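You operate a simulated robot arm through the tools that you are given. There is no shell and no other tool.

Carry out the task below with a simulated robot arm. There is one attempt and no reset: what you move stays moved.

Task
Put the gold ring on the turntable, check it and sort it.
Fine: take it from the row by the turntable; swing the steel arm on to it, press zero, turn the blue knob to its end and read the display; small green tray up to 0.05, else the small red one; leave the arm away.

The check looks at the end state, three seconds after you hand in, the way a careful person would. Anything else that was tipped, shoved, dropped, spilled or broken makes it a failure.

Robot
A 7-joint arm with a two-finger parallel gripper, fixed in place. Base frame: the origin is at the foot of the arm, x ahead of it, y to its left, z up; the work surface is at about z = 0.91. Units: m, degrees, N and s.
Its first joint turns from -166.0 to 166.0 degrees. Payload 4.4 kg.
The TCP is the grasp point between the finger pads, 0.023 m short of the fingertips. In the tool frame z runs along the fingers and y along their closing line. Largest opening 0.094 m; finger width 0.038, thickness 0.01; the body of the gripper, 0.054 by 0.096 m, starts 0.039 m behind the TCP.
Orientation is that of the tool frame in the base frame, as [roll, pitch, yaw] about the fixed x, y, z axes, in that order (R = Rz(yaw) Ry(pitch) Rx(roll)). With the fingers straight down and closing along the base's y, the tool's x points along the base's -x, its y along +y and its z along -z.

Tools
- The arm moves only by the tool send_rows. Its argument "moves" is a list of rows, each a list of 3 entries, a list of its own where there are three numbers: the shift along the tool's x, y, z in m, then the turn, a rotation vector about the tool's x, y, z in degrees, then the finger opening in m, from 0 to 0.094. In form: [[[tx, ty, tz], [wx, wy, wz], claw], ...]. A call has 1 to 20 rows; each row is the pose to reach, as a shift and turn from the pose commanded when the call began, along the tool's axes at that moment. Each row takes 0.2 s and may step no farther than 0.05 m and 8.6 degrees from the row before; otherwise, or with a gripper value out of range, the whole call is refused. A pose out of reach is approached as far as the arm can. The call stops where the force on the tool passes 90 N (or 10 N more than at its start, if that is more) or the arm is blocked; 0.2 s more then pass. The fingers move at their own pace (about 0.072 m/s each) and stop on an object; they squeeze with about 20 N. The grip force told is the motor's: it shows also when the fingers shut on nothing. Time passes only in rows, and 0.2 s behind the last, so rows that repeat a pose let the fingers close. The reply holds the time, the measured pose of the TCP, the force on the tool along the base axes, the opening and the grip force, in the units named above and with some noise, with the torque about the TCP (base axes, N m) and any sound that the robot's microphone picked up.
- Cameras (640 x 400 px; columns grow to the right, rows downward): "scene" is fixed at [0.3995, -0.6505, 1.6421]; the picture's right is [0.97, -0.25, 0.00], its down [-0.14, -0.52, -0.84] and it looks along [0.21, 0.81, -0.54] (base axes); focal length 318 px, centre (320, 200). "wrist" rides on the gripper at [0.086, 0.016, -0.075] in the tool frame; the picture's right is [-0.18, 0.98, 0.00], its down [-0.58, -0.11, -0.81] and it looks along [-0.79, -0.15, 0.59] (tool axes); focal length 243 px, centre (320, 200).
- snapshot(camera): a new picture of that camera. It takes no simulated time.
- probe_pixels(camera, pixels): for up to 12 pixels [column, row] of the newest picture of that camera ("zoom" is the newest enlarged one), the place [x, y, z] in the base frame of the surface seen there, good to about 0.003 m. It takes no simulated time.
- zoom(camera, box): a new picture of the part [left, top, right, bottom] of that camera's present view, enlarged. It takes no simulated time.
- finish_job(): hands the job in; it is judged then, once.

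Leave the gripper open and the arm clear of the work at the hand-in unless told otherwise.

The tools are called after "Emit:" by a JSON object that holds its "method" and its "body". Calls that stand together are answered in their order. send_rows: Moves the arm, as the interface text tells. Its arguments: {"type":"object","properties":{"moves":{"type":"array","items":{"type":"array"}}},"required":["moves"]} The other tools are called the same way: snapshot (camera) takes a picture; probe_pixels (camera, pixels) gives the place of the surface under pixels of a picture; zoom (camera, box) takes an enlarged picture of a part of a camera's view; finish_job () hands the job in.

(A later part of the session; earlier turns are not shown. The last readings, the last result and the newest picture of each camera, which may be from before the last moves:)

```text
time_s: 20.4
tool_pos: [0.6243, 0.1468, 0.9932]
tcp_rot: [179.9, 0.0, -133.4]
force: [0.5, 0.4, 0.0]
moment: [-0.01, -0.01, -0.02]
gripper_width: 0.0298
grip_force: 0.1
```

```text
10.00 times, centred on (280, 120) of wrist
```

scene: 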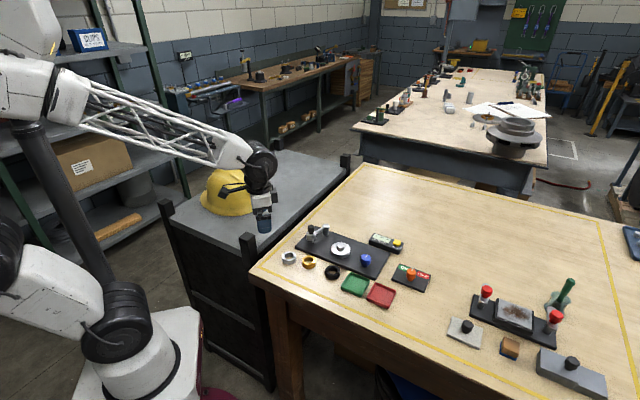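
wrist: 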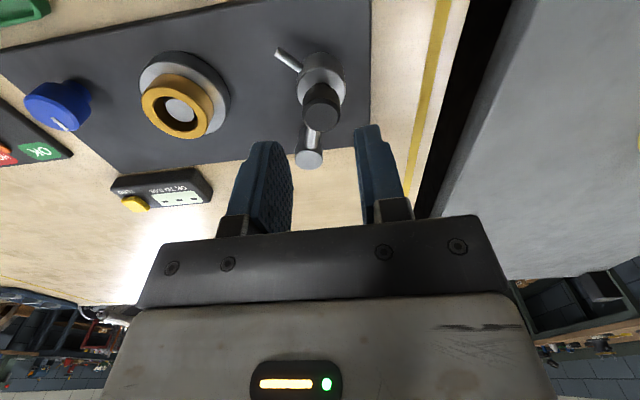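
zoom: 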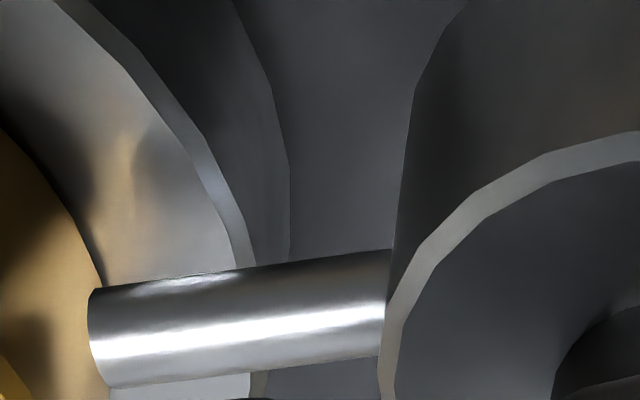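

The feeler tip looks right at the ring surface, the display still shows dashes. I push on by about 3 mm so the trailing finger follows the button, then check the force.

Emit:
{"method": "send_rows", "body": {"moves": [[[-0.0007, -0.0014, 0], [0, 0, 0], 0.03], [[-0.0014, -0.0028, 0], [0, 0, 0], 0.03], [[-0.0014, -0.0028, 0], [0, 0, 0], 0.03]]}}

Emit:
{"method": "zoom", "body": {"camera": "scene", "box": [315, 225, 355, 255]}}

Emit:
{"method": "zoom", "body": {"camera": "wrist", "box": [200, 60, 420, 230]}}

```text
time_s: 21.2
tool_pos: [0.627, 0.1448, 0.9933]
tcp_rot: [180.0, 0.0, -133.4]
force: [-0.2, -0.4, -0.1]
moment: [0.01, 0.01, 0.02]
gripper_width: 0.03
grip_force: 0.1
```

```text
13.33 times, centred on (335, 240) of scene
```

zoom: 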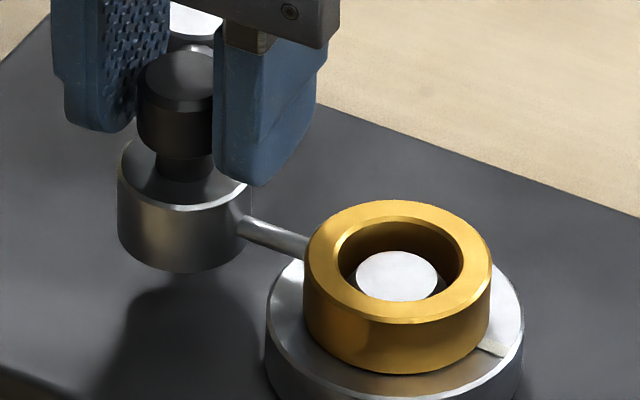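

```text
2.35 times, centred on (310, 145) of wrist
```

zoom: 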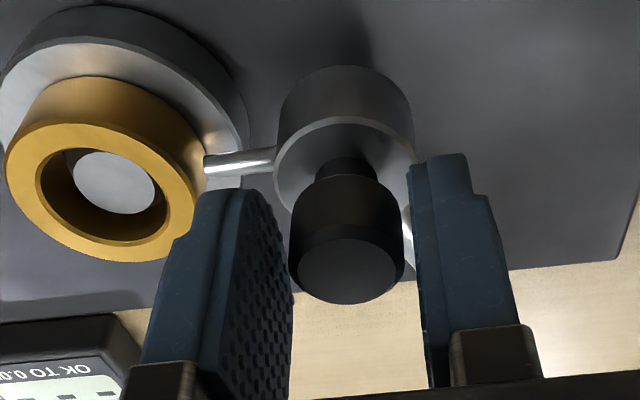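

The button still has slack to the trailing finger (about 2 mm), and no force. I push on in 1 mm steps until I feel contact.

Emit:
{"method": "send_rows", "body": {"moves": [[[-0.0005, -0.001, 0], [0, 0, 0], 0.03], [[-0.001, -0.002, 0], [0, 0, 0], 0.03], [[-0.001, -0.002, 0], [0, 0, 0], 0.03]]}}

Emit:
{"method": "zoom", "body": {"camera": "scene", "box": [315, 225, 355, 255]}}

Emit:
{"method": "zoom", "body": {"camera": "wrist", "box": [200, 60, 420, 230]}}

```text
time_s: 22.0
tool_pos: [0.6289, 0.1448, 0.9931]
tcp_rot: [179.9, 0.0, -133.4]
force: [0.5, 0.4, -0.2]
moment: [0.01, 0.01, -0.01]
gripper_width: 0.0298
grip_force: 0.1
```

```text
13.33 times, centred on (335, 240) of scene
```

zoom: 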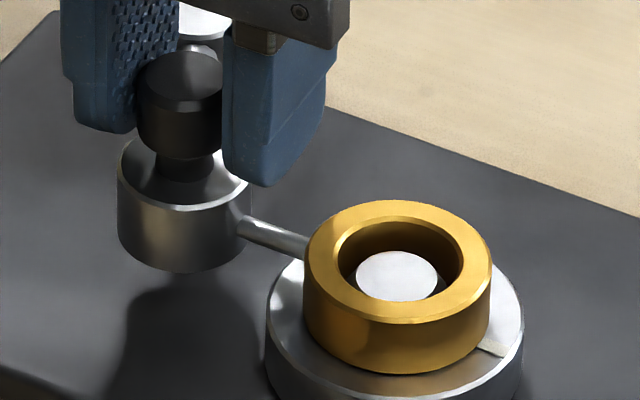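

```text
2.35 times, centred on (310, 145) of wrist
```

zoom: 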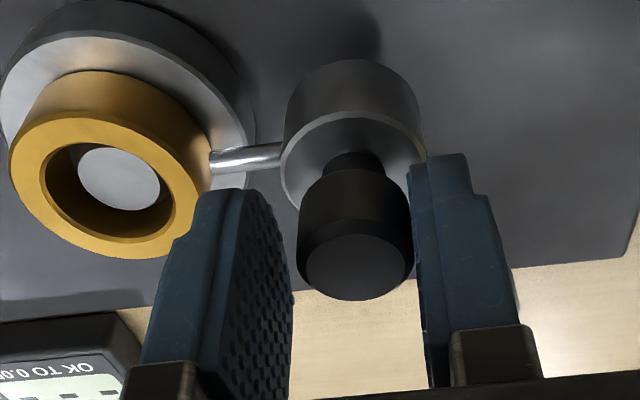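

The arm itself did not move between the two pictures; the trailing finger is now almost at the button. I push another 1.5 mm and read the force.

Emit:
{"method": "send_rows", "body": {"moves": [[[-0.0004, -0.0008, 0], [0, 0, 0], 0.03], [[-0.0007, -0.0015, 0], [0, 0, 0], 0.03], [[-0.0007, -0.0015, 0], [0, 0, 0], 0.03]]}}

Emit:
{"method": "zoom", "body": {"camera": "scene", "box": [315, 225, 355, 255]}}

Emit:
{"method": "zoom", "body": {"camera": "wrist", "box": [200, 60, 420, 230]}}

```text
time_s: 22.8
tool_pos: [0.6305, 0.145, 0.9924]
tcp_rot: [-179.9, 0.1, -133.4]
force: [-4.4, 1.9, 1.7]
moment: [0.02, 0.05, -0.01]
gripper_width: 0.0321
grip_force: 2.2
```

```text
13.33 times, centred on (335, 240) of scene
```

zoom: 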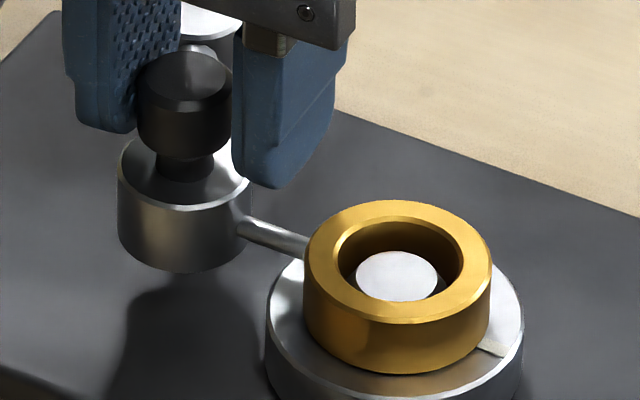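

```text
2.35 times, centred on (310, 145) of wrist
```

zoom: 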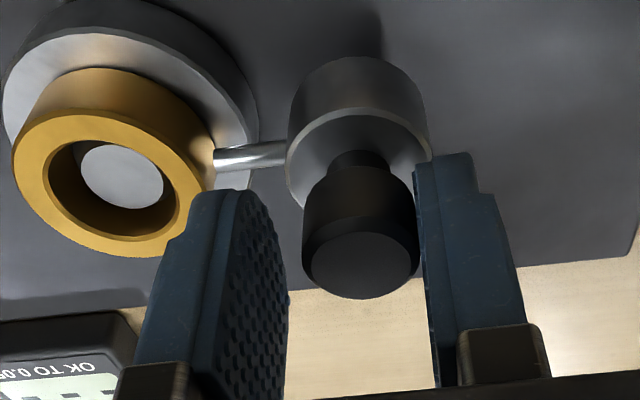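

Contact: about 5 N of reaction and the arm does not move any farther, so the feeler rests on the ring. I look at the display.

Emit:
{"method": "zoom", "body": {"camera": "scene", "box": [370, 228, 410, 254]}}

```text
15.38 times, centred on (390, 241) of scene
```

zoom: 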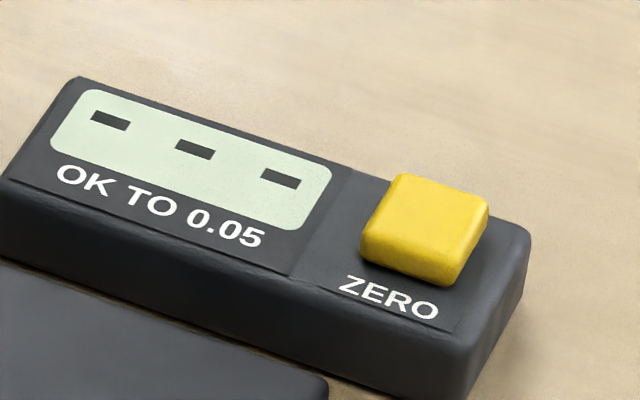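

Still dashes; presumably it wants the zero press. I release the side pressure (back 2.5 mm, opening 0.036) and rise straight up, leaving the arm on the ring.

Emit:
{"method": "send_rows", "body": {"moves": [[[0.0006, 0.0012, 0], [0, 0, 0], 0.03], [[0.0012, 0.0025, 0], [0, 0, 0], 0.034], [[0.0012, 0.0025, 0], [0, 0, 0], 0.036], [[0.0012, 0.0025, -0.012], [0, 0, 0], 0.036], [[0.0012, 0.0025, -0.03], [0, 0, 0], 0.036], [[0.0012, 0.0025, -0.055], [0, 0, 0], 0.036], [[0.0012, 0.0025, -0.075], [0, 0, 0], 0.036], [[0.0012, 0.0025, -0.075], [0, 0, 0], 0.036]]}}

Emit:
{"method": "snapshot", "body": {"camera": "wrist"}}

Emit:
{"method": "zoom", "body": {"camera": "scene", "box": [300, 215, 420, 290]}}

```text
time_s: 24.6
tool_pos: [0.6288, 0.1438, 1.0679]
tcp_rot: [-180.0, 0.0, -133.3]
force: [0.1, -0.6, -0.5]
moment: [-0.01, -0.02, 0.01]
gripper_width: 0.0358
grip_force: 0.2
```

```text
taken
```

wrist: 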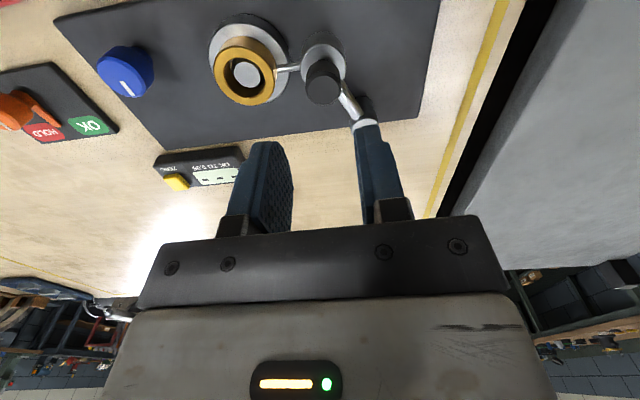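

```text
5.33 times, centred on (360, 252) of scene
```

zoom: 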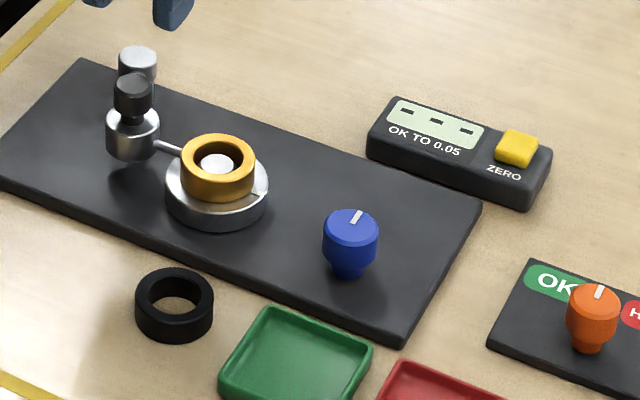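

The arm stays on the ring. Now the yellow ZERO button: I zoom on it and probe its top and the box around it.

Emit:
{"method": "zoom", "body": {"camera": "scene", "box": [385, 230, 415, 254]}}

Emit:
{"method": "probe_pixels", "body": {"camera": "zoom", "pixels": [[352, 150], [320, 160], [390, 165], [365, 130], [340, 185], [300, 200], [240, 130], [330, 230], [430, 230], [360, 270], [400, 185], [450, 190]]}}

```text
16.00 times, centred on (400, 242) of scene
```

zoom: 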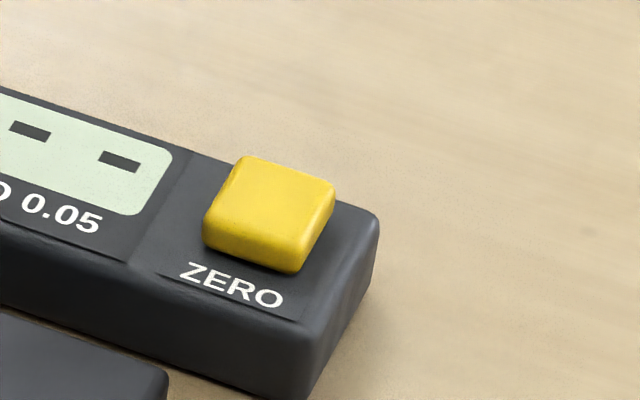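

```text
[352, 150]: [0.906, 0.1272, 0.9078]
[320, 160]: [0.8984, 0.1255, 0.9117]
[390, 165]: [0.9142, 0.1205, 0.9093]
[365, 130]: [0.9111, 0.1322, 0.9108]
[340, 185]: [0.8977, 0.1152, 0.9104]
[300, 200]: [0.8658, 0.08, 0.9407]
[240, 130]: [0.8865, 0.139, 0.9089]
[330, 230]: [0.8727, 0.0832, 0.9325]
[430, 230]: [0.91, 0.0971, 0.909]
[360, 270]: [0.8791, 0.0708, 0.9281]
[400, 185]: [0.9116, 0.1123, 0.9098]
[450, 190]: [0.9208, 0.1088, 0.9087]
```

I probe the button's top face itself, centred near (270,198), and the box surface beside it.

Emit:
{"method": "probe_pixels", "body": {"camera": "zoom", "pixels": [[270, 198], [250, 170], [315, 190], [225, 210], [290, 230], [260, 190], [280, 205], [190, 190], [350, 220], [290, 295], [150, 200], [120, 240]]}}

```text
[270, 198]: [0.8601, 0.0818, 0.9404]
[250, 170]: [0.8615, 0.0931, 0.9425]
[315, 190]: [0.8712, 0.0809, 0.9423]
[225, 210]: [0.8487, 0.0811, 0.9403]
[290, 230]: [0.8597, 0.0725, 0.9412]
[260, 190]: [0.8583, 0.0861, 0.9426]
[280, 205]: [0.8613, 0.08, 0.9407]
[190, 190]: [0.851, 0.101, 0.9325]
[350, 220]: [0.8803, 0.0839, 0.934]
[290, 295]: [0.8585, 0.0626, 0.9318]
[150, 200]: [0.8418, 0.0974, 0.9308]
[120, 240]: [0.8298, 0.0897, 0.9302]
```

Button top centre ≈ (0.8605, 0.082), z 0.9415; box top ≈ 0.932. I close the fingers and travel at z 1.068 over to the button, then come down to a hover with the fingertips about 2 cm above it.

Emit:
{"method": "send_rows", "body": {"moves": [[[-0.0163, -0.0301, 0], [0, 0, 0], 0.02], [[-0.0327, -0.0602, 0], [0, 0, 0], 0.0], [[-0.049, -0.0903, 0], [0, 0, 0], 0.0], [[-0.0653, -0.1205, 0], [0, 0, 0], 0.0], [[-0.0816, -0.1506, 0], [0, 0, 0], 0.0], [[-0.098, -0.1807, 0], [0, 0, 0], 0.0], [[-0.1143, -0.2108, 0.0], [0, 0, 0], 0.0], [[-0.1143, -0.2108, 0.03], [0, 0, 0], 0.0], [[-0.1143, -0.2108, 0.06], [0, 0, 0], 0.0], [[-0.1143, -0.2108, 0.083], [0, 0, 0], 0.0], [[-0.1143, -0.2108, 0.083], [0, 0, 0], 0.0]]}}

Emit:
{"method": "snapshot", "body": {"camera": "wrist"}}

Emit:
{"method": "zoom", "body": {"camera": "scene", "box": [370, 215, 430, 260]}}

```text
time_s: 27.0
tool_pos: [0.8603, 0.0831, 0.9866]
tcp_rot: [-180.0, 0.1, -133.3]
force: [-0.9, -0.4, 0.0]
moment: [0.01, -0.02, 0.04]
gripper_width: 0.0
grip_force: 20.1
```

```text
taken
```

wrist: 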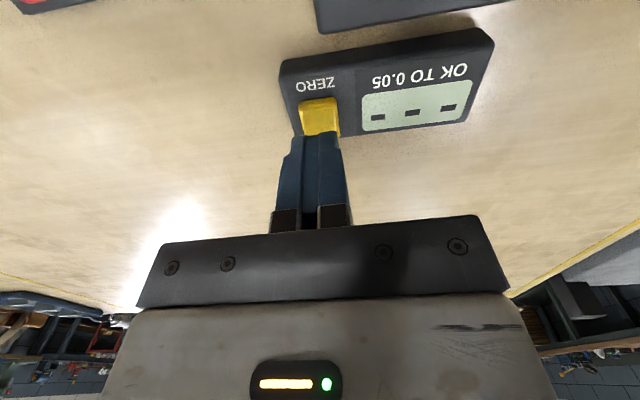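

```text
8.89 times, centred on (400, 238) of scene
```

zoom: 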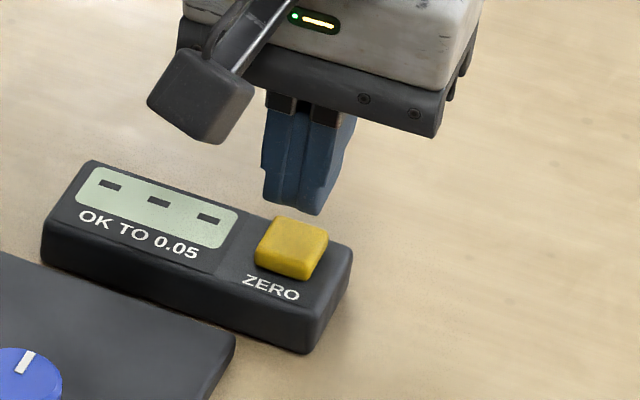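

The closed fingertips are right above the yellow button (320,120 in the wrist view). I lower toward contact, to about 1 mm into the button's top.

Emit:
{"method": "send_rows", "body": {"moves": [[[0, 0, 0.01], [0, 0, 0], 0.0], [[0, 0, 0.018], [0, 0, 0], 0.0], [[0, 0, 0.021], [0, 0, 0], 0.0], [[0, 0, 0.0225], [0, 0, 0], 0.0], [[0, 0, 0.0225], [0, 0, 0], 0.0]]}}

Emit:
{"method": "zoom", "body": {"camera": "scene", "box": [370, 215, 430, 260]}}

```text
time_s: 28.2
tool_pos: [0.8606, 0.0834, 0.9622]
tcp_rot: [180.0, 0.0, -133.5]
force: [0.2, -0.4, 2.2]
moment: [0.0, 0.02, 0.02]
gripper_width: 0.0001
grip_force: 20.3
```

```text
8.89 times, centred on (400, 238) of scene
```

zoom: 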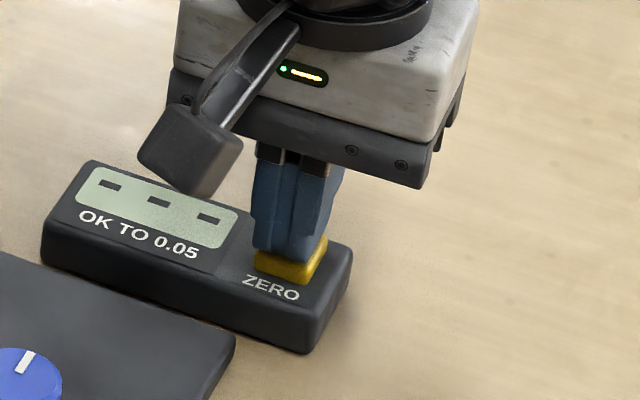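

Light contact (2.2 N), display still dashes. I press about 2.5 mm farther.

Emit:
{"method": "send_rows", "body": {"moves": [[[0, 0, 0.001], [0, 0, 0], 0.0], [[0, 0, 0.002], [0, 0, 0], 0.0], [[0, 0, 0.0025], [0, 0, 0], 0.0], [[0, 0, 0.0025], [0, 0, 0], 0.0]]}}

Emit:
{"method": "zoom", "body": {"camera": "scene", "box": [370, 215, 430, 260]}}

```text
time_s: 29.2
tool_pos: [0.8606, 0.0824, 0.9601]
tcp_rot: [179.9, 0.1, -133.3]
force: [0.0, -1.5, 2.1]
moment: [-0.05, 0.0, 0.0]
gripper_width: 0.0
grip_force: 19.7
heard: click
```

```text
8.89 times, centred on (400, 238) of scene
```

zoom: 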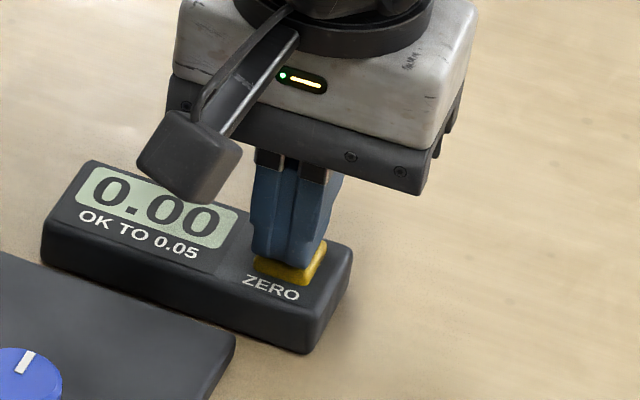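

A click, and the display shows 0.00: zeroed. I rise straight up, then look at the blue knob.

Emit:
{"method": "send_rows", "body": {"moves": [[[0, 0, -0.01], [0, 0, 0], 0.0], [[0, 0, -0.03], [0, 0, 0], 0.0], [[0, 0, -0.055], [0, 0, 0], 0.0], [[0, 0, -0.08], [0, 0, 0], 0.0], [[0, 0, -0.08], [0, 0, 0], 0.0]]}}

Emit:
{"method": "zoom", "body": {"camera": "scene", "box": [350, 245, 380, 268]}}

Emit:
{"method": "probe_pixels", "body": {"camera": "zoom", "pixels": [[330, 160], [300, 150], [360, 160], [330, 130], [330, 180], [260, 180], [400, 180], [330, 230], [330, 290], [280, 270], [380, 270], [320, 200]]}}

```text
time_s: 30.4
tool_pos: [0.8598, 0.0841, 1.0397]
tcp_rot: [180.0, -0.1, -133.3]
force: [1.1, 0.3, 0.8]
moment: [0.01, 0.01, 0.01]
gripper_width: 0.0
grip_force: 20.1
```

```text
16.00 times, centred on (365, 256) of scene
```

zoom: 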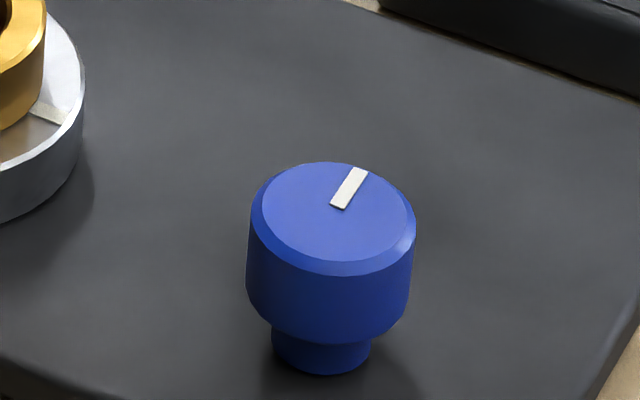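

```text
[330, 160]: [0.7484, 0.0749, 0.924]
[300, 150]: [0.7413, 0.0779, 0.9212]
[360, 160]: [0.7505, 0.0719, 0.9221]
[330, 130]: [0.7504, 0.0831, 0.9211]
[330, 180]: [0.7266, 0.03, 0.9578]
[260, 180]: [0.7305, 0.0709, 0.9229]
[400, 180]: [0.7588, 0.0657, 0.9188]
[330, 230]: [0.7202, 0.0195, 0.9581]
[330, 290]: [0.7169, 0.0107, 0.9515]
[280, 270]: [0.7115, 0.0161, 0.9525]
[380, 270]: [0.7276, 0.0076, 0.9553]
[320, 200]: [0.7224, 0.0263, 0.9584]
```

Knob: centre ≈ (0.724, 0.025), diameter ≈ 33 mm, top 0.958, its pointer points away from the front edge of the plate. I move above it at z 1.04 and open to 0.052, then look.

Emit:
{"method": "send_rows", "body": {"moves": [[[0.0273, 0.0117, 0], [0, 0, 0], 0.02], [[0.0545, 0.0234, 0], [0, 0, 0], 0.04], [[0.0818, 0.0352, 0], [0, 0, 0], 0.052], [[0.109, 0.0469, 0], [0, 0, 0], 0.052], [[0.1363, 0.0586, 0], [0, 0, 0], 0.052], [[0.1363, 0.0586, 0.025], [0, 0, 0], 0.052], [[0.1363, 0.0586, 0.04], [0, 0, 0], 0.052], [[0.1363, 0.0586, 0.04], [0, 0, 0], 0.052]]}}

Emit:
{"method": "zoom", "body": {"camera": "wrist", "box": [220, 60, 420, 210]}}

Emit:
{"method": "zoom", "body": {"camera": "scene", "box": [310, 215, 400, 275]}}

```text
time_s: 32.2
tool_pos: [0.7232, 0.0233, 0.9992]
tcp_rot: [-179.9, 0.0, -133.4]
force: [0.4, 0.5, -0.1]
moment: [-0.02, 0.03, -0.03]
gripper_width: 0.0519
grip_force: 0.0
```

```text
2.67 times, centred on (320, 135) of wrist
```

zoom: 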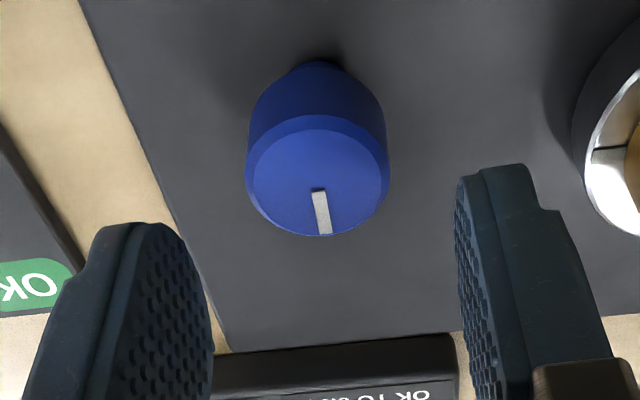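

```text
6.67 times, centred on (355, 245) of scene
```

zoom: 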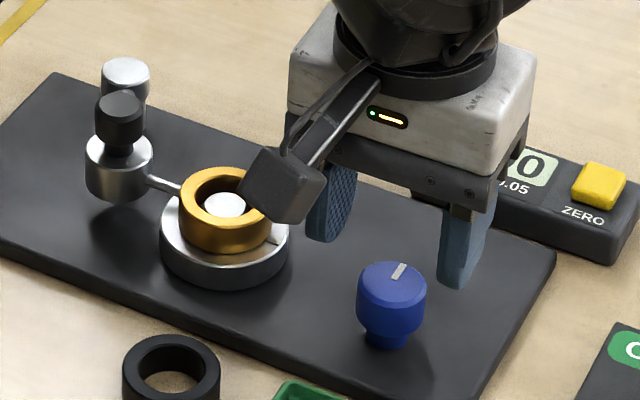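

The knob's top face centre shows about 2.6 px lower than predicted, so it is roughly 1.7 mm farther along tool −x. I correct, lower so the fingertips are at z ≈ 0.944, and close on the knob.

Emit:
{"method": "send_rows", "body": {"moves": [[[-0.0016, -0.0003, 0.01], [0, 0, 0], 0.052], [[-0.0016, -0.0003, 0.02], [0, 0, 0], 0.052], [[-0.0016, -0.0003, 0.0325], [0, 0, 0], 0.052], [[-0.0016, -0.0003, 0.0325], [0, 0, 0], 0.052], [[-0.0016, -0.0003, 0.0325], [0, 0, 0], 0.04], [[-0.0016, -0.0003, 0.0325], [0, 0, 0], 0.03], [[-0.0016, -0.0003, 0.0325], [0, 0, 0], 0.025], [[-0.0016, -0.0003, 0.0325], [0, 0, 0], 0.025]]}}

Emit:
{"method": "zoom", "body": {"camera": "wrist", "box": [220, 80, 420, 230]}}

Emit:
{"method": "zoom", "body": {"camera": "scene", "box": [310, 215, 400, 275]}}

```text
time_s: 34.0
tool_pos: [0.7232, 0.0231, 0.9672]
tcp_rot: [-180.0, 0.0, -133.3]
force: [2.9, -4.3, -1.3]
moment: [0.08, 0.22, -0.03]
gripper_width: 0.0316
grip_force: 45.0
```

```text
2.67 times, centred on (320, 155) of wrist
```

zoom: 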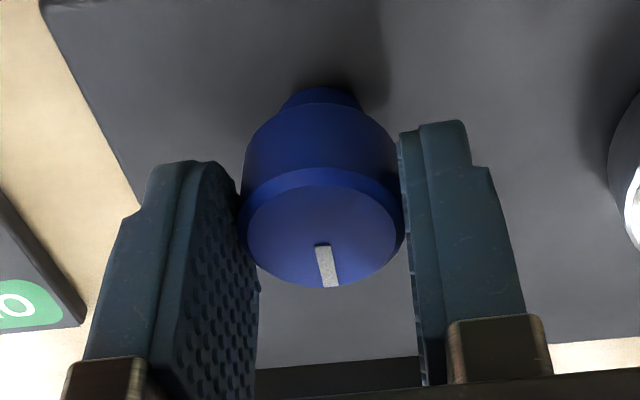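

```text
6.67 times, centred on (355, 245) of scene
```

zoom: 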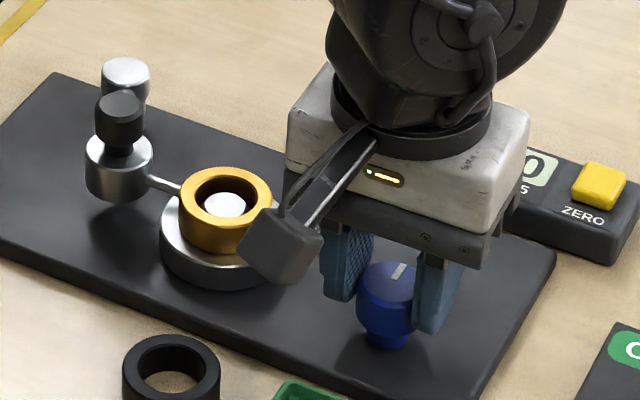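

Gripped on the knob (opening 0.0316), with a small side force of 5 N that I relieve by 0.4 mm. Then I try turning clockwise (seen from above) by about 8° and watch the torque.

Emit:
{"method": "send_rows", "body": {"moves": [[[0, -0.0004, 0], [0, 0, 0], 0.025], [[0, -0.0004, 0], [0, 0, 4], 0.025], [[0, -0.0004, 0], [0, 0, 8], 0.025], [[0, -0.0004, 0], [0, 0, 8], 0.025]]}}

Emit:
{"method": "zoom", "body": {"camera": "wrist", "box": [220, 80, 420, 230]}}

Emit:
{"method": "zoom", "body": {"camera": "scene", "box": [310, 215, 400, 275]}}

```text
time_s: 35.0
tool_pos: [0.7238, 0.0244, 0.9665]
tcp_rot: [179.9, -0.1, -141.3]
force: [-22.8, -20.7, 5.7]
moment: [-0.79, 0.53, -0.01]
gripper_width: 0.0316
grip_force: 45.3
```

```text
2.67 times, centred on (320, 155) of wrist
```

zoom: 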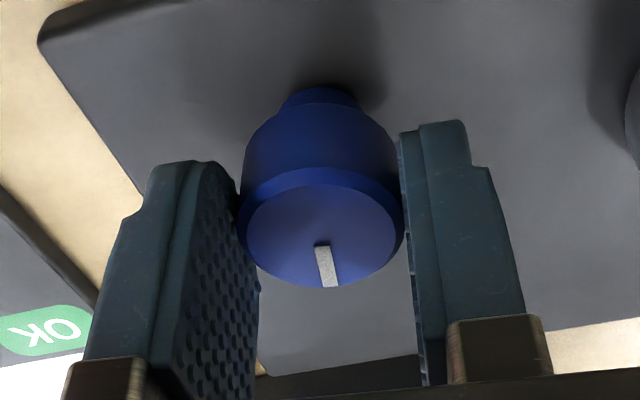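

```text
6.67 times, centred on (355, 245) of scene
```

zoom: 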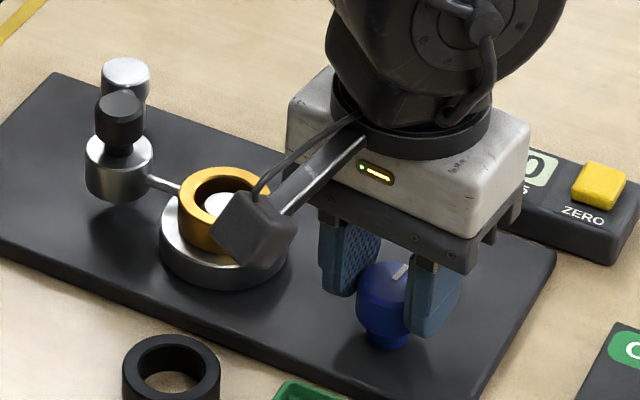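

The knob turns with the fingers and almost no torque (−0.01 N m), but there is a 31 N side force along +x of the tool. I relieve it by shifting 1 mm that way and re-read.

Emit:
{"method": "send_rows", "body": {"moves": [[[0.0005, 0, 0], [0, 0, 0], 0.025], [[0.001, 0, 0], [0, 0, 0], 0.025], [[0.001, 0, 0], [0, 0, 0], 0.025]]}}

Emit:
{"method": "zoom", "body": {"camera": "wrist", "box": [330, 30, 480, 150]}}

```text
time_s: 35.8
tool_pos: [0.7239, 0.0246, 0.9667]
tcp_rot: [179.9, -0.1, -141.4]
force: [-31.2, -8.9, 7.3]
moment: [-0.64, 0.97, -0.05]
gripper_width: 0.0315
grip_force: 45.4
```

```text
3.33 times, centred on (405, 90) of wrist
```

zoom: 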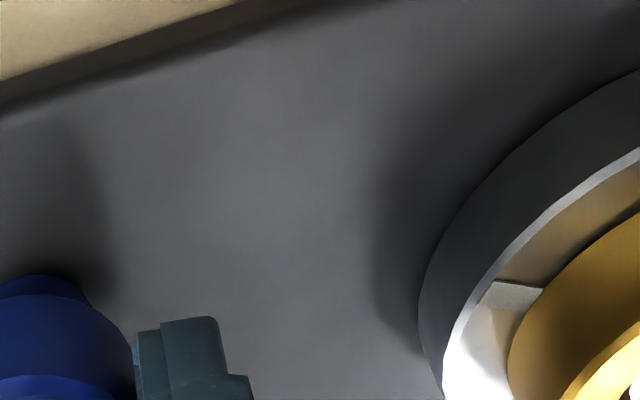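

The force direction changed rather than shrank, so I wait half a second without moving to see whether it is drifting.

Emit:
{"method": "send_rows", "body": {"moves": [[[0, 0, 0], [0, 0, 0], 0.025], [[0, 0, 0], [0, 0, 0], 0.025]]}}

Emit:
{"method": "zoom", "body": {"camera": "scene", "box": [330, 225, 420, 285]}}

```text
time_s: 36.4
tool_pos: [0.7243, 0.0246, 0.9661]
tcp_rot: [180.0, 0.0, -141.4]
force: [-32.2, 0.3, 5.5]
moment: [-0.13, 0.52, 0.05]
gripper_width: 0.0317
grip_force: 44.8
```

```text
6.67 times, centred on (375, 255) of scene
```

zoom: 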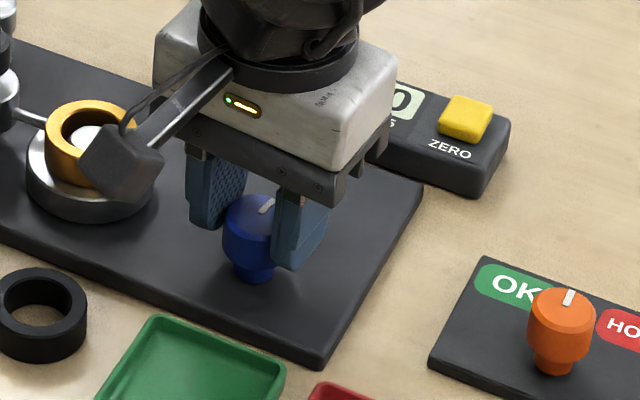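

The force is drifting slowly (now −32 N in x only). I wait once more to see where it settles.

Emit:
{"method": "send_rows", "body": {"moves": [[[0, 0, 0], [0, 0, 0], 0.025], [[0, 0, 0], [0, 0, 0], 0.025], [[0, 0, 0], [0, 0, 0], 0.025]]}}

```text
time_s: 37.2
tool_pos: [0.7239, 0.0243, 0.9671]
tcp_rot: [-180.0, 0.0, -141.4]
force: [-33.4, 9.8, 3.7]
moment: [0.07, 0.44, 0.03]
gripper_width: 0.0315
grip_force: 45.1
```

The force keeps creeping (the arm's controller integrates a small position error). I open the fingers so the arm can settle at its commanded pose, then compare it with the knob position.

Emit:
{"method": "send_rows", "body": {"moves": [[[0, 0, 0], [0, 0, 0], 0.036], [[0, 0, 0], [0, 0, 0], 0.046], [[0, 0, 0], [0, 0, 0], 0.046], [[0, 0, 0], [0, 0, 0], 0.046], [[0, 0, 0], [0, 0, 0], 0.046], [[0, 0, 0], [0, 0, 0], 0.046]]}}

Emit:
{"method": "zoom", "body": {"camera": "wrist", "box": [220, 80, 420, 230]}}

Emit:
{"method": "zoom", "body": {"camera": "scene", "box": [330, 225, 420, 285]}}

```text
time_s: 38.6
tool_pos: [0.7252, 0.0249, 0.9673]
tcp_rot: [179.9, 0.0, -141.4]
force: [0.2, -0.3, -0.4]
moment: [-0.02, -0.02, -0.02]
gripper_width: 0.0459
grip_force: 0.1
```

```text
2.67 times, centred on (320, 155) of wrist
```

zoom: 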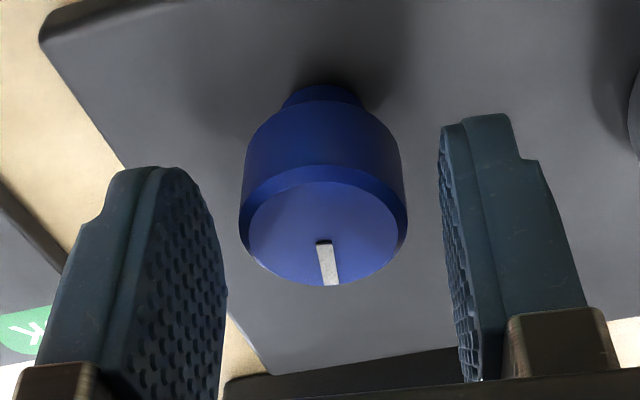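

```text
6.67 times, centred on (375, 255) of scene
```

zoom: 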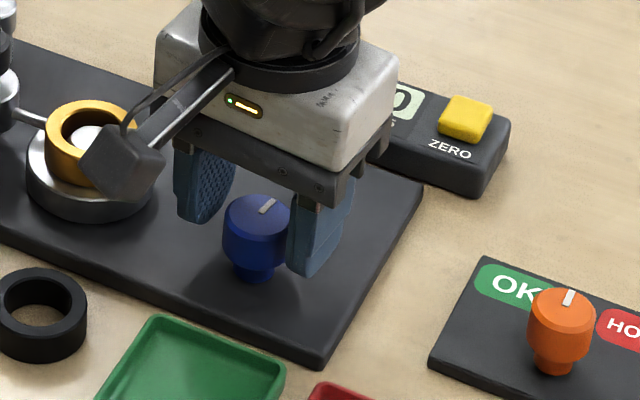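

Opened: the free pose is (0.7252, 0.0249), about 1.3 mm from where it was held. I read the pose once more after a rest to average out noise.

Emit:
{"method": "send_rows", "body": {"moves": [[[0, 0, 0], [0, 0, 0], 0.046], [[0, 0, 0], [0, 0, 0], 0.046], [[0, 0, 0], [0, 0, 0], 0.046]]}}

Emit:
{"method": "zoom", "body": {"camera": "wrist", "box": [256, 110, 384, 190]}}

```text
time_s: 39.4
tool_pos: [0.7242, 0.024, 0.9672]
tcp_rot: [-180.0, 0.0, -141.4]
force: [-0.2, -0.2, 0.1]
moment: [0.0, -0.01, -0.03]
gripper_width: 0.0458
grip_force: 0.0
```

```text
5.00 times, centred on (320, 150) of wrist
```

zoom: 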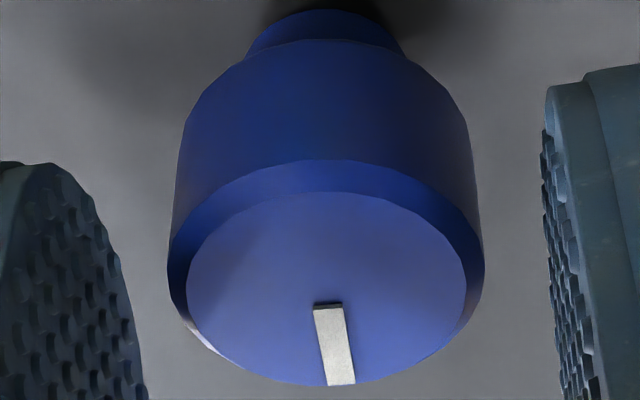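

Free pose averages to the commanded (0.724, 0.024), so the arm is well placed; the earlier force came from squeezing a fixed knob hard. I grip more lightly this time (target 0.029) and read forces before turning.

Emit:
{"method": "send_rows", "body": {"moves": [[[0, 0, 0], [0, 0, 0], 0.036], [[0, 0, 0], [0, 0, 0], 0.03], [[0, 0, 0], [0, 0, 0], 0.029], [[0, 0, 0], [0, 0, 0], 0.029]]}}

```text
time_s: 40.4
tool_pos: [0.7251, 0.0248, 0.9677]
tcp_rot: [-180.0, 0.0, -141.3]
force: [-5.4, 6.4, 2.4]
moment: [0.1, 0.11, -0.03]
gripper_width: 0.0327
grip_force: 4.1
```

Light grip now: 4 N, with about 8 N sideways along +y of the tool. I shift 0.5 mm that way, close a little more (0.028) and turn another 8° clockwise.

Emit:
{"method": "send_rows", "body": {"moves": [[[0, 0.0005, 0], [0, 0, 0], 0.028], [[0, 0.0005, 0], [0, 0, 0], 0.028], [[0, 0.0005, 0], [0, 0, 4], 0.028], [[0, 0.0005, 0], [0, 0, 8], 0.028]]}}

Emit:
{"method": "zoom", "body": {"camera": "wrist", "box": [220, 80, 420, 230]}}

Emit:
{"method": "zoom", "body": {"camera": "scene", "box": [330, 225, 420, 285]}}

```text
time_s: 41.4
tool_pos: [0.7247, 0.0248, 0.967]
tcp_rot: [180.0, 0.0, -149.5]
force: [3.3, -7.2, -3.7]
moment: [0.44, -0.59, 0.01]
gripper_width: 0.0316
grip_force: 45.0
```

```text
2.67 times, centred on (320, 155) of wrist
```

zoom: 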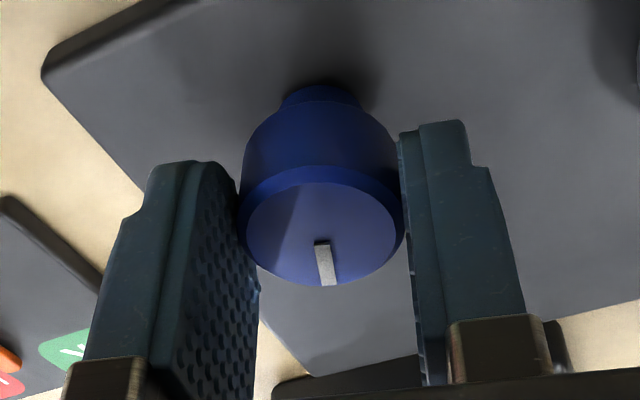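

```text
6.67 times, centred on (375, 255) of scene
```

zoom: 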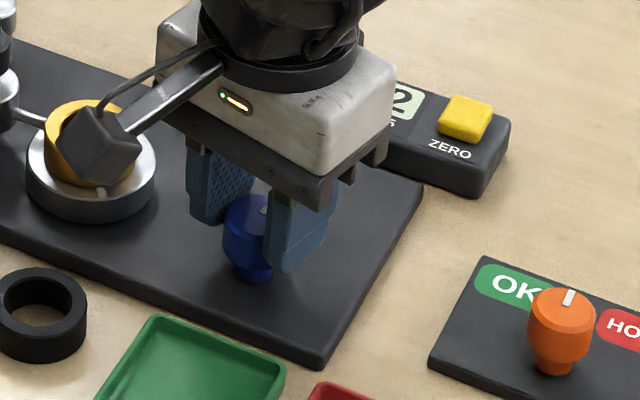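

The display's last digit changed to 2: turning clockwise works, and the force is small. I go on turning 24° more in 8° rows.

Emit:
{"method": "send_rows", "body": {"moves": [[[0, 0, 0], [0, 0, 8], 0.028], [[0, 0, 0], [0, 0, 16], 0.028], [[0, 0, 0], [0, 0, 24], 0.028]]}}

Emit:
{"method": "zoom", "body": {"camera": "wrist", "box": [220, 80, 420, 230]}}

Emit:
{"method": "zoom", "body": {"camera": "scene", "box": [310, 220, 415, 280]}}

```text
time_s: 42.2
tool_pos: [0.7241, 0.0239, 0.9659]
tcp_rot: [180.0, -0.1, -173.5]
force: [0.2, 10.6, -2.6]
moment: [-0.07, 0.07, -0.02]
gripper_width: 0.0316
grip_force: 44.9
```

```text
2.67 times, centred on (320, 155) of wrist
```

zoom: 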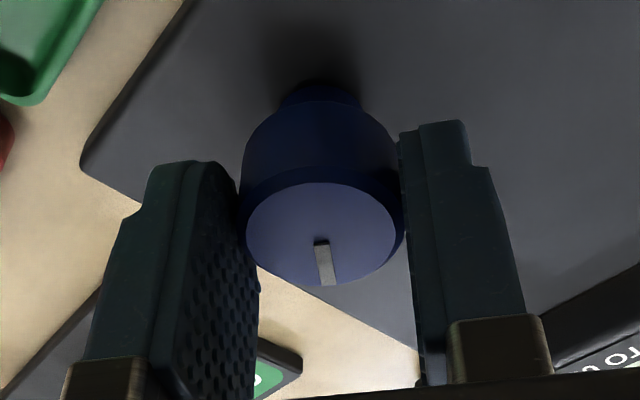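

```text
6.10 times, centred on (362, 250) of scene
```

zoom: 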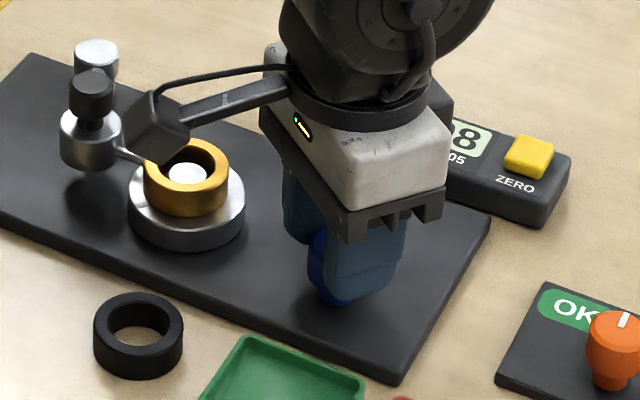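

Forces remain small (about 10 N), the knob follows, the display's last digit now 8. I continue another 24°, checking for an end stop through the torque.

Emit:
{"method": "send_rows", "body": {"moves": [[[0, 0, 0], [0, 0, 8], 0.028], [[0, 0, 0], [0, 0, 16], 0.028], [[0, 0, 0], [0, 0, 24], 0.028]]}}

Emit:
{"method": "zoom", "body": {"camera": "wrist", "box": [220, 80, 420, 230]}}

Emit:
{"method": "zoom", "body": {"camera": "scene", "box": [310, 220, 415, 280]}}

```text
time_s: 43.0
tool_pos: [0.7239, 0.025, 0.966]
tcp_rot: [-180.0, 0.0, 162.5]
force: [12.7, 12.1, -10.3]
moment: [0.75, 0.19, -0.06]
gripper_width: 0.0314
grip_force: 44.8
```

```text
2.67 times, centred on (320, 155) of wrist
```

zoom: 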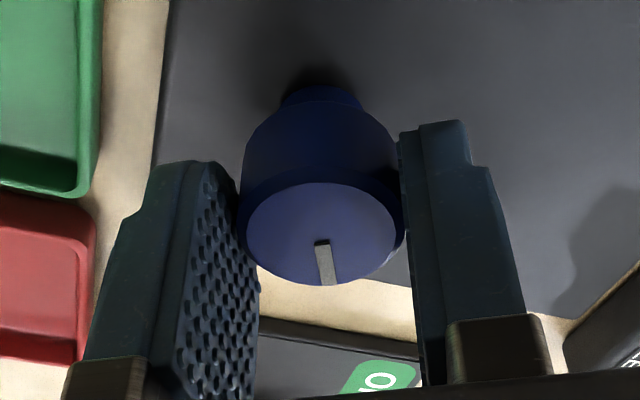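

```text
6.10 times, centred on (362, 250) of scene
```

zoom: 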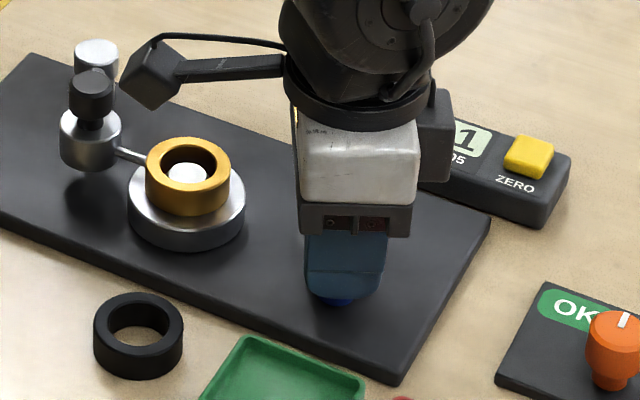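

Turned 64° so far; still following. Small side force (about 18 N), which I relieve with half a millimetre while turning on by 24°.

Emit:
{"method": "send_rows", "body": {"moves": [[[-0.0003, 0.0005, 0.0003], [0, 0, 8], 0.028], [[-0.0003, 0.0006, 0.0003], [0, 0, 16], 0.028], [[-0.0003, 0.0006, 0.0003], [0, 0, 24], 0.028]]}}

Emit:
{"method": "zoom", "body": {"camera": "wrist", "box": [220, 80, 420, 230]}}

Emit:
{"method": "zoom", "body": {"camera": "scene", "box": [310, 220, 415, 280]}}

```text
time_s: 43.8
tool_pos: [0.724, 0.0252, 0.9661]
tcp_rot: [-180.0, -0.1, 138.6]
force: [-8.1, 8.3, -4.4]
moment: [0.83, 0.69, 0.03]
gripper_width: 0.0316
grip_force: 44.9
```

```text
2.67 times, centred on (320, 155) of wrist
```

zoom: 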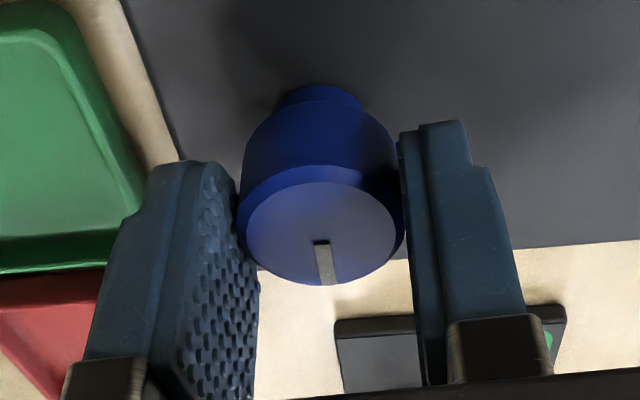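

```text
6.10 times, centred on (362, 250) of scene
```

zoom: 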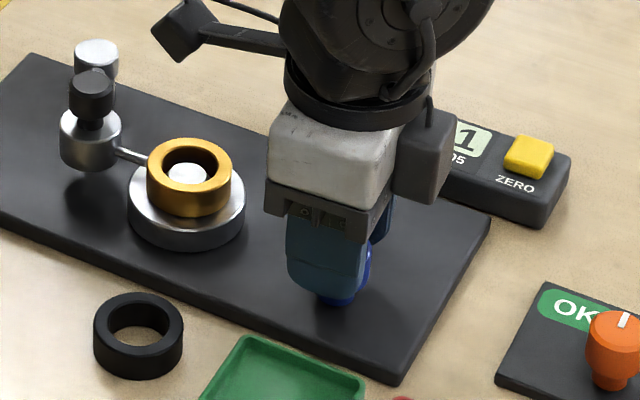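

88° turned, no stop yet and force stays about 12 N. I go on another 24°.

Emit:
{"method": "send_rows", "body": {"moves": [[[0, 0, 0], [0, 0, 8], 0.028], [[0, 0, 0], [0, 0, 16], 0.028], [[0, 0, 0], [0, 0, 24], 0.028]]}}

Emit:
{"method": "zoom", "body": {"camera": "wrist", "box": [220, 80, 420, 230]}}

Emit:
{"method": "zoom", "body": {"camera": "scene", "box": [310, 220, 415, 280]}}

```text
time_s: 44.6
tool_pos: [0.7256, 0.0269, 0.9669]
tcp_rot: [179.9, 0.0, 114.5]
force: [-3.0, 18.6, 2.5]
moment: [0.37, 0.4, -0.01]
gripper_width: 0.0314
grip_force: 44.8
```

```text
2.67 times, centred on (320, 155) of wrist
```

zoom: 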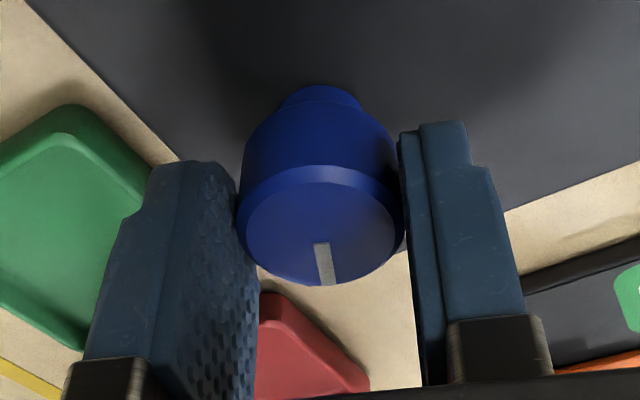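

```text
6.10 times, centred on (362, 250) of scene
```

zoom: 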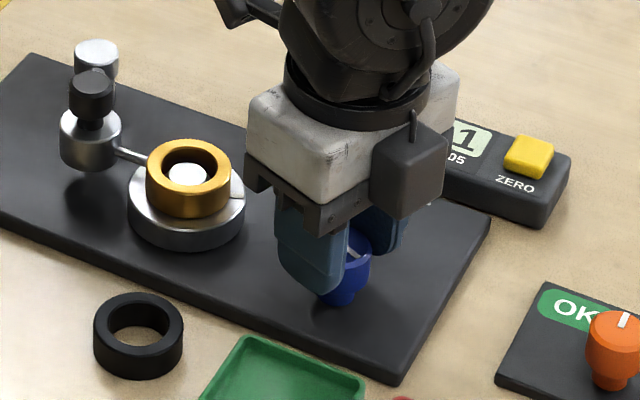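

112° turned; the white mark on the turntable is almost back to where it began, so the end should be near. I turn on in smaller steps (4° each, 8° in total) and watch the torque.

Emit:
{"method": "send_rows", "body": {"moves": [[[0.0006, 0.0002, 0], [0, 0, 4], 0.028], [[0.0006, 0.0002, 0], [0, 0, 8], 0.028]]}}

Emit:
{"method": "zoom", "body": {"camera": "wrist", "box": [220, 80, 420, 230]}}

Emit:
{"method": "zoom", "body": {"camera": "scene", "box": [310, 220, 415, 280]}}

```text
time_s: 45.2
tool_pos: [0.7252, 0.0253, 0.9672]
tcp_rot: [180.0, 0.0, 106.5]
force: [3.3, 1.9, 1.0]
moment: [-0.19, -0.01, -0.03]
gripper_width: 0.0315
grip_force: 45.2
```

```text
2.67 times, centred on (320, 155) of wrist
```

zoom: 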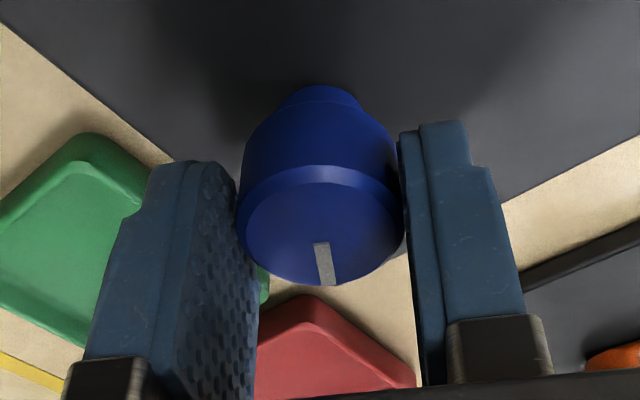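

```text
6.10 times, centred on (362, 250) of scene
```

zoom: 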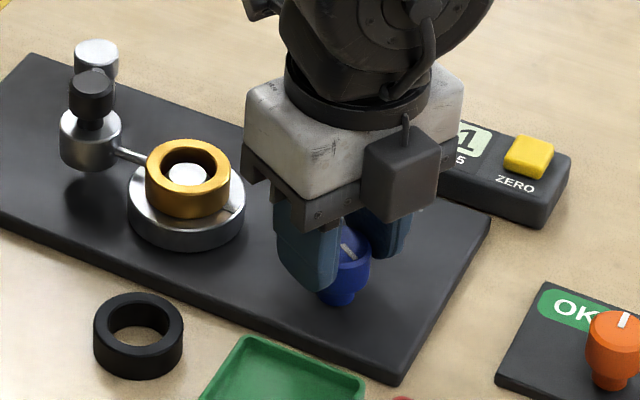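

120° turned, no torque yet. I continue 8° more.

Emit:
{"method": "send_rows", "body": {"moves": [[[0, 0, 0], [0, 0, 4], 0.028], [[0, 0, 0], [0, 0, 8], 0.028]]}}

Emit:
{"method": "zoom", "body": {"camera": "wrist", "box": [220, 80, 420, 230]}}

Emit:
{"method": "zoom", "body": {"camera": "scene", "box": [310, 220, 415, 280]}}

```text
time_s: 45.8
tool_pos: [0.7245, 0.0266, 0.9667]
tcp_rot: [-180.0, 0.0, 98.6]
force: [15.0, 5.9, -1.7]
moment: [-0.25, -0.05, 0.52]
gripper_width: 0.0318
grip_force: 45.1
```

```text
2.67 times, centred on (320, 155) of wrist
```

zoom: 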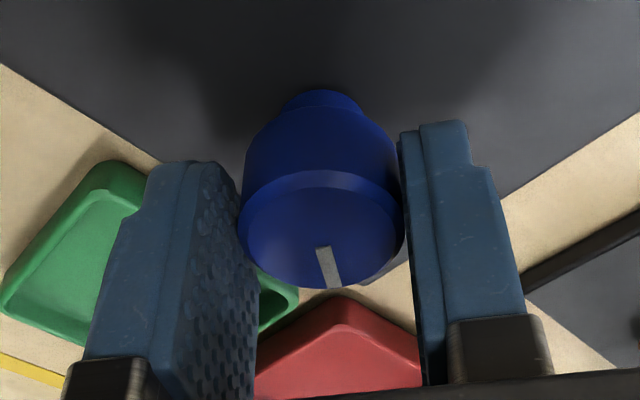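

```text
6.10 times, centred on (362, 250) of scene
```

zoom: 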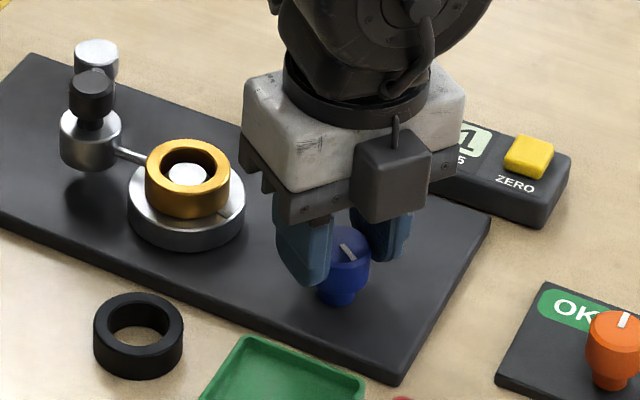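

Torque rose to 0.52 N m and the mark slipped slightly in the pads: the knob is at its end stop. I open the fingers and rise, then read the display.

Emit:
{"method": "send_rows", "body": {"moves": [[[0, 0, 0], [0, 0, 8], 0.036], [[0, 0, 0], [0, 0, 8], 0.05], [[0, 0, 0], [0, 0, 8], 0.055], [[0, 0, 0], [0, 0, 8], 0.055]]}}

Emit:
{"method": "zoom", "body": {"camera": "scene", "box": [310, 220, 415, 280]}}

```text
time_s: 46.8
tool_pos: [0.7246, 0.026, 0.9666]
tcp_rot: [179.9, 0.0, 90.6]
force: [-0.2, -1.3, 0.3]
moment: [0.0, 0.01, 0.02]
gripper_width: 0.0551
grip_force: 0.0
```

```text
6.10 times, centred on (362, 250) of scene
```

zoom: 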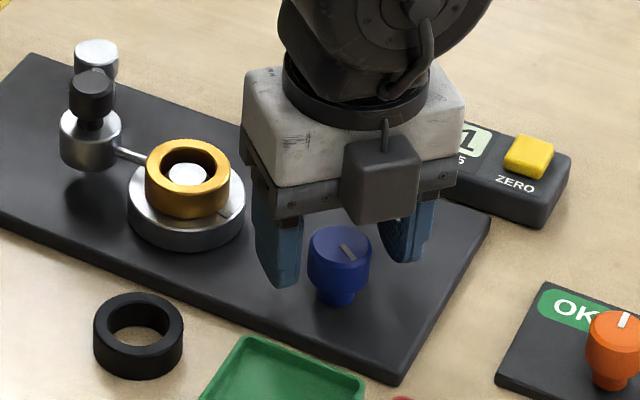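

Fingers open and free. I rise 9 cm straight up and read the display.

Emit:
{"method": "send_rows", "body": {"moves": [[[0, 0, -0.02], [0, 0, 0], 0.055], [[0, 0, -0.045], [0, 0, 0], 0.055], [[0, 0, -0.07], [0, 0, 0], 0.055], [[0, 0, -0.09], [0, 0, 0], 0.055], [[0, 0, -0.09], [0, 0, 0], 0.055]]}}

Emit:
{"method": "zoom", "body": {"camera": "scene", "box": [300, 215, 420, 290]}}

Emit:
{"method": "zoom", "body": {"camera": "scene", "box": [370, 228, 410, 254]}}

```text
time_s: 48.0
tool_pos: [0.7235, 0.0255, 1.0559]
tcp_rot: [179.9, 0.0, 90.6]
force: [-0.7, -0.1, -0.4]
moment: [-0.03, 0.0, 0.0]
gripper_width: 0.0549
grip_force: 0.0
```

```text
5.33 times, centred on (360, 252) of scene
```

zoom: 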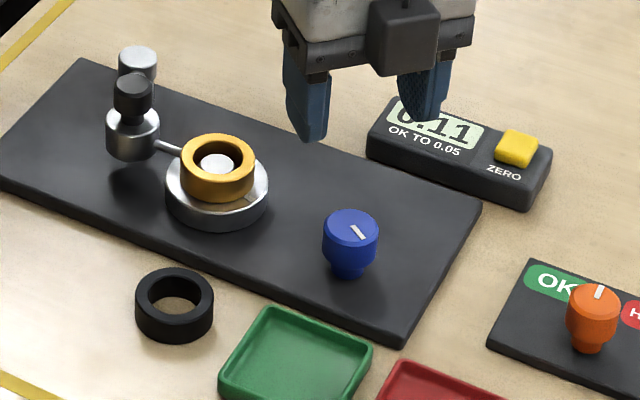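

```text
15.38 times, centred on (390, 241) of scene
```

zoom: 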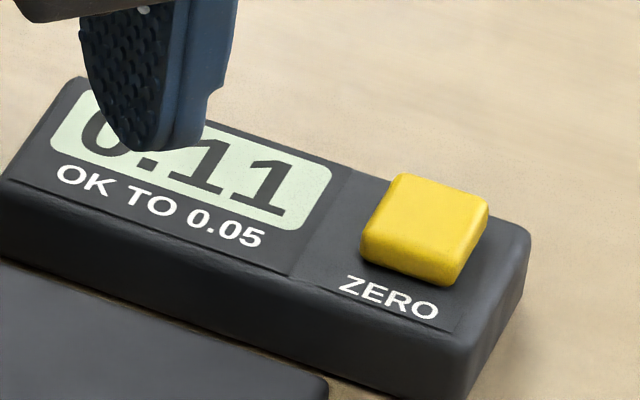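

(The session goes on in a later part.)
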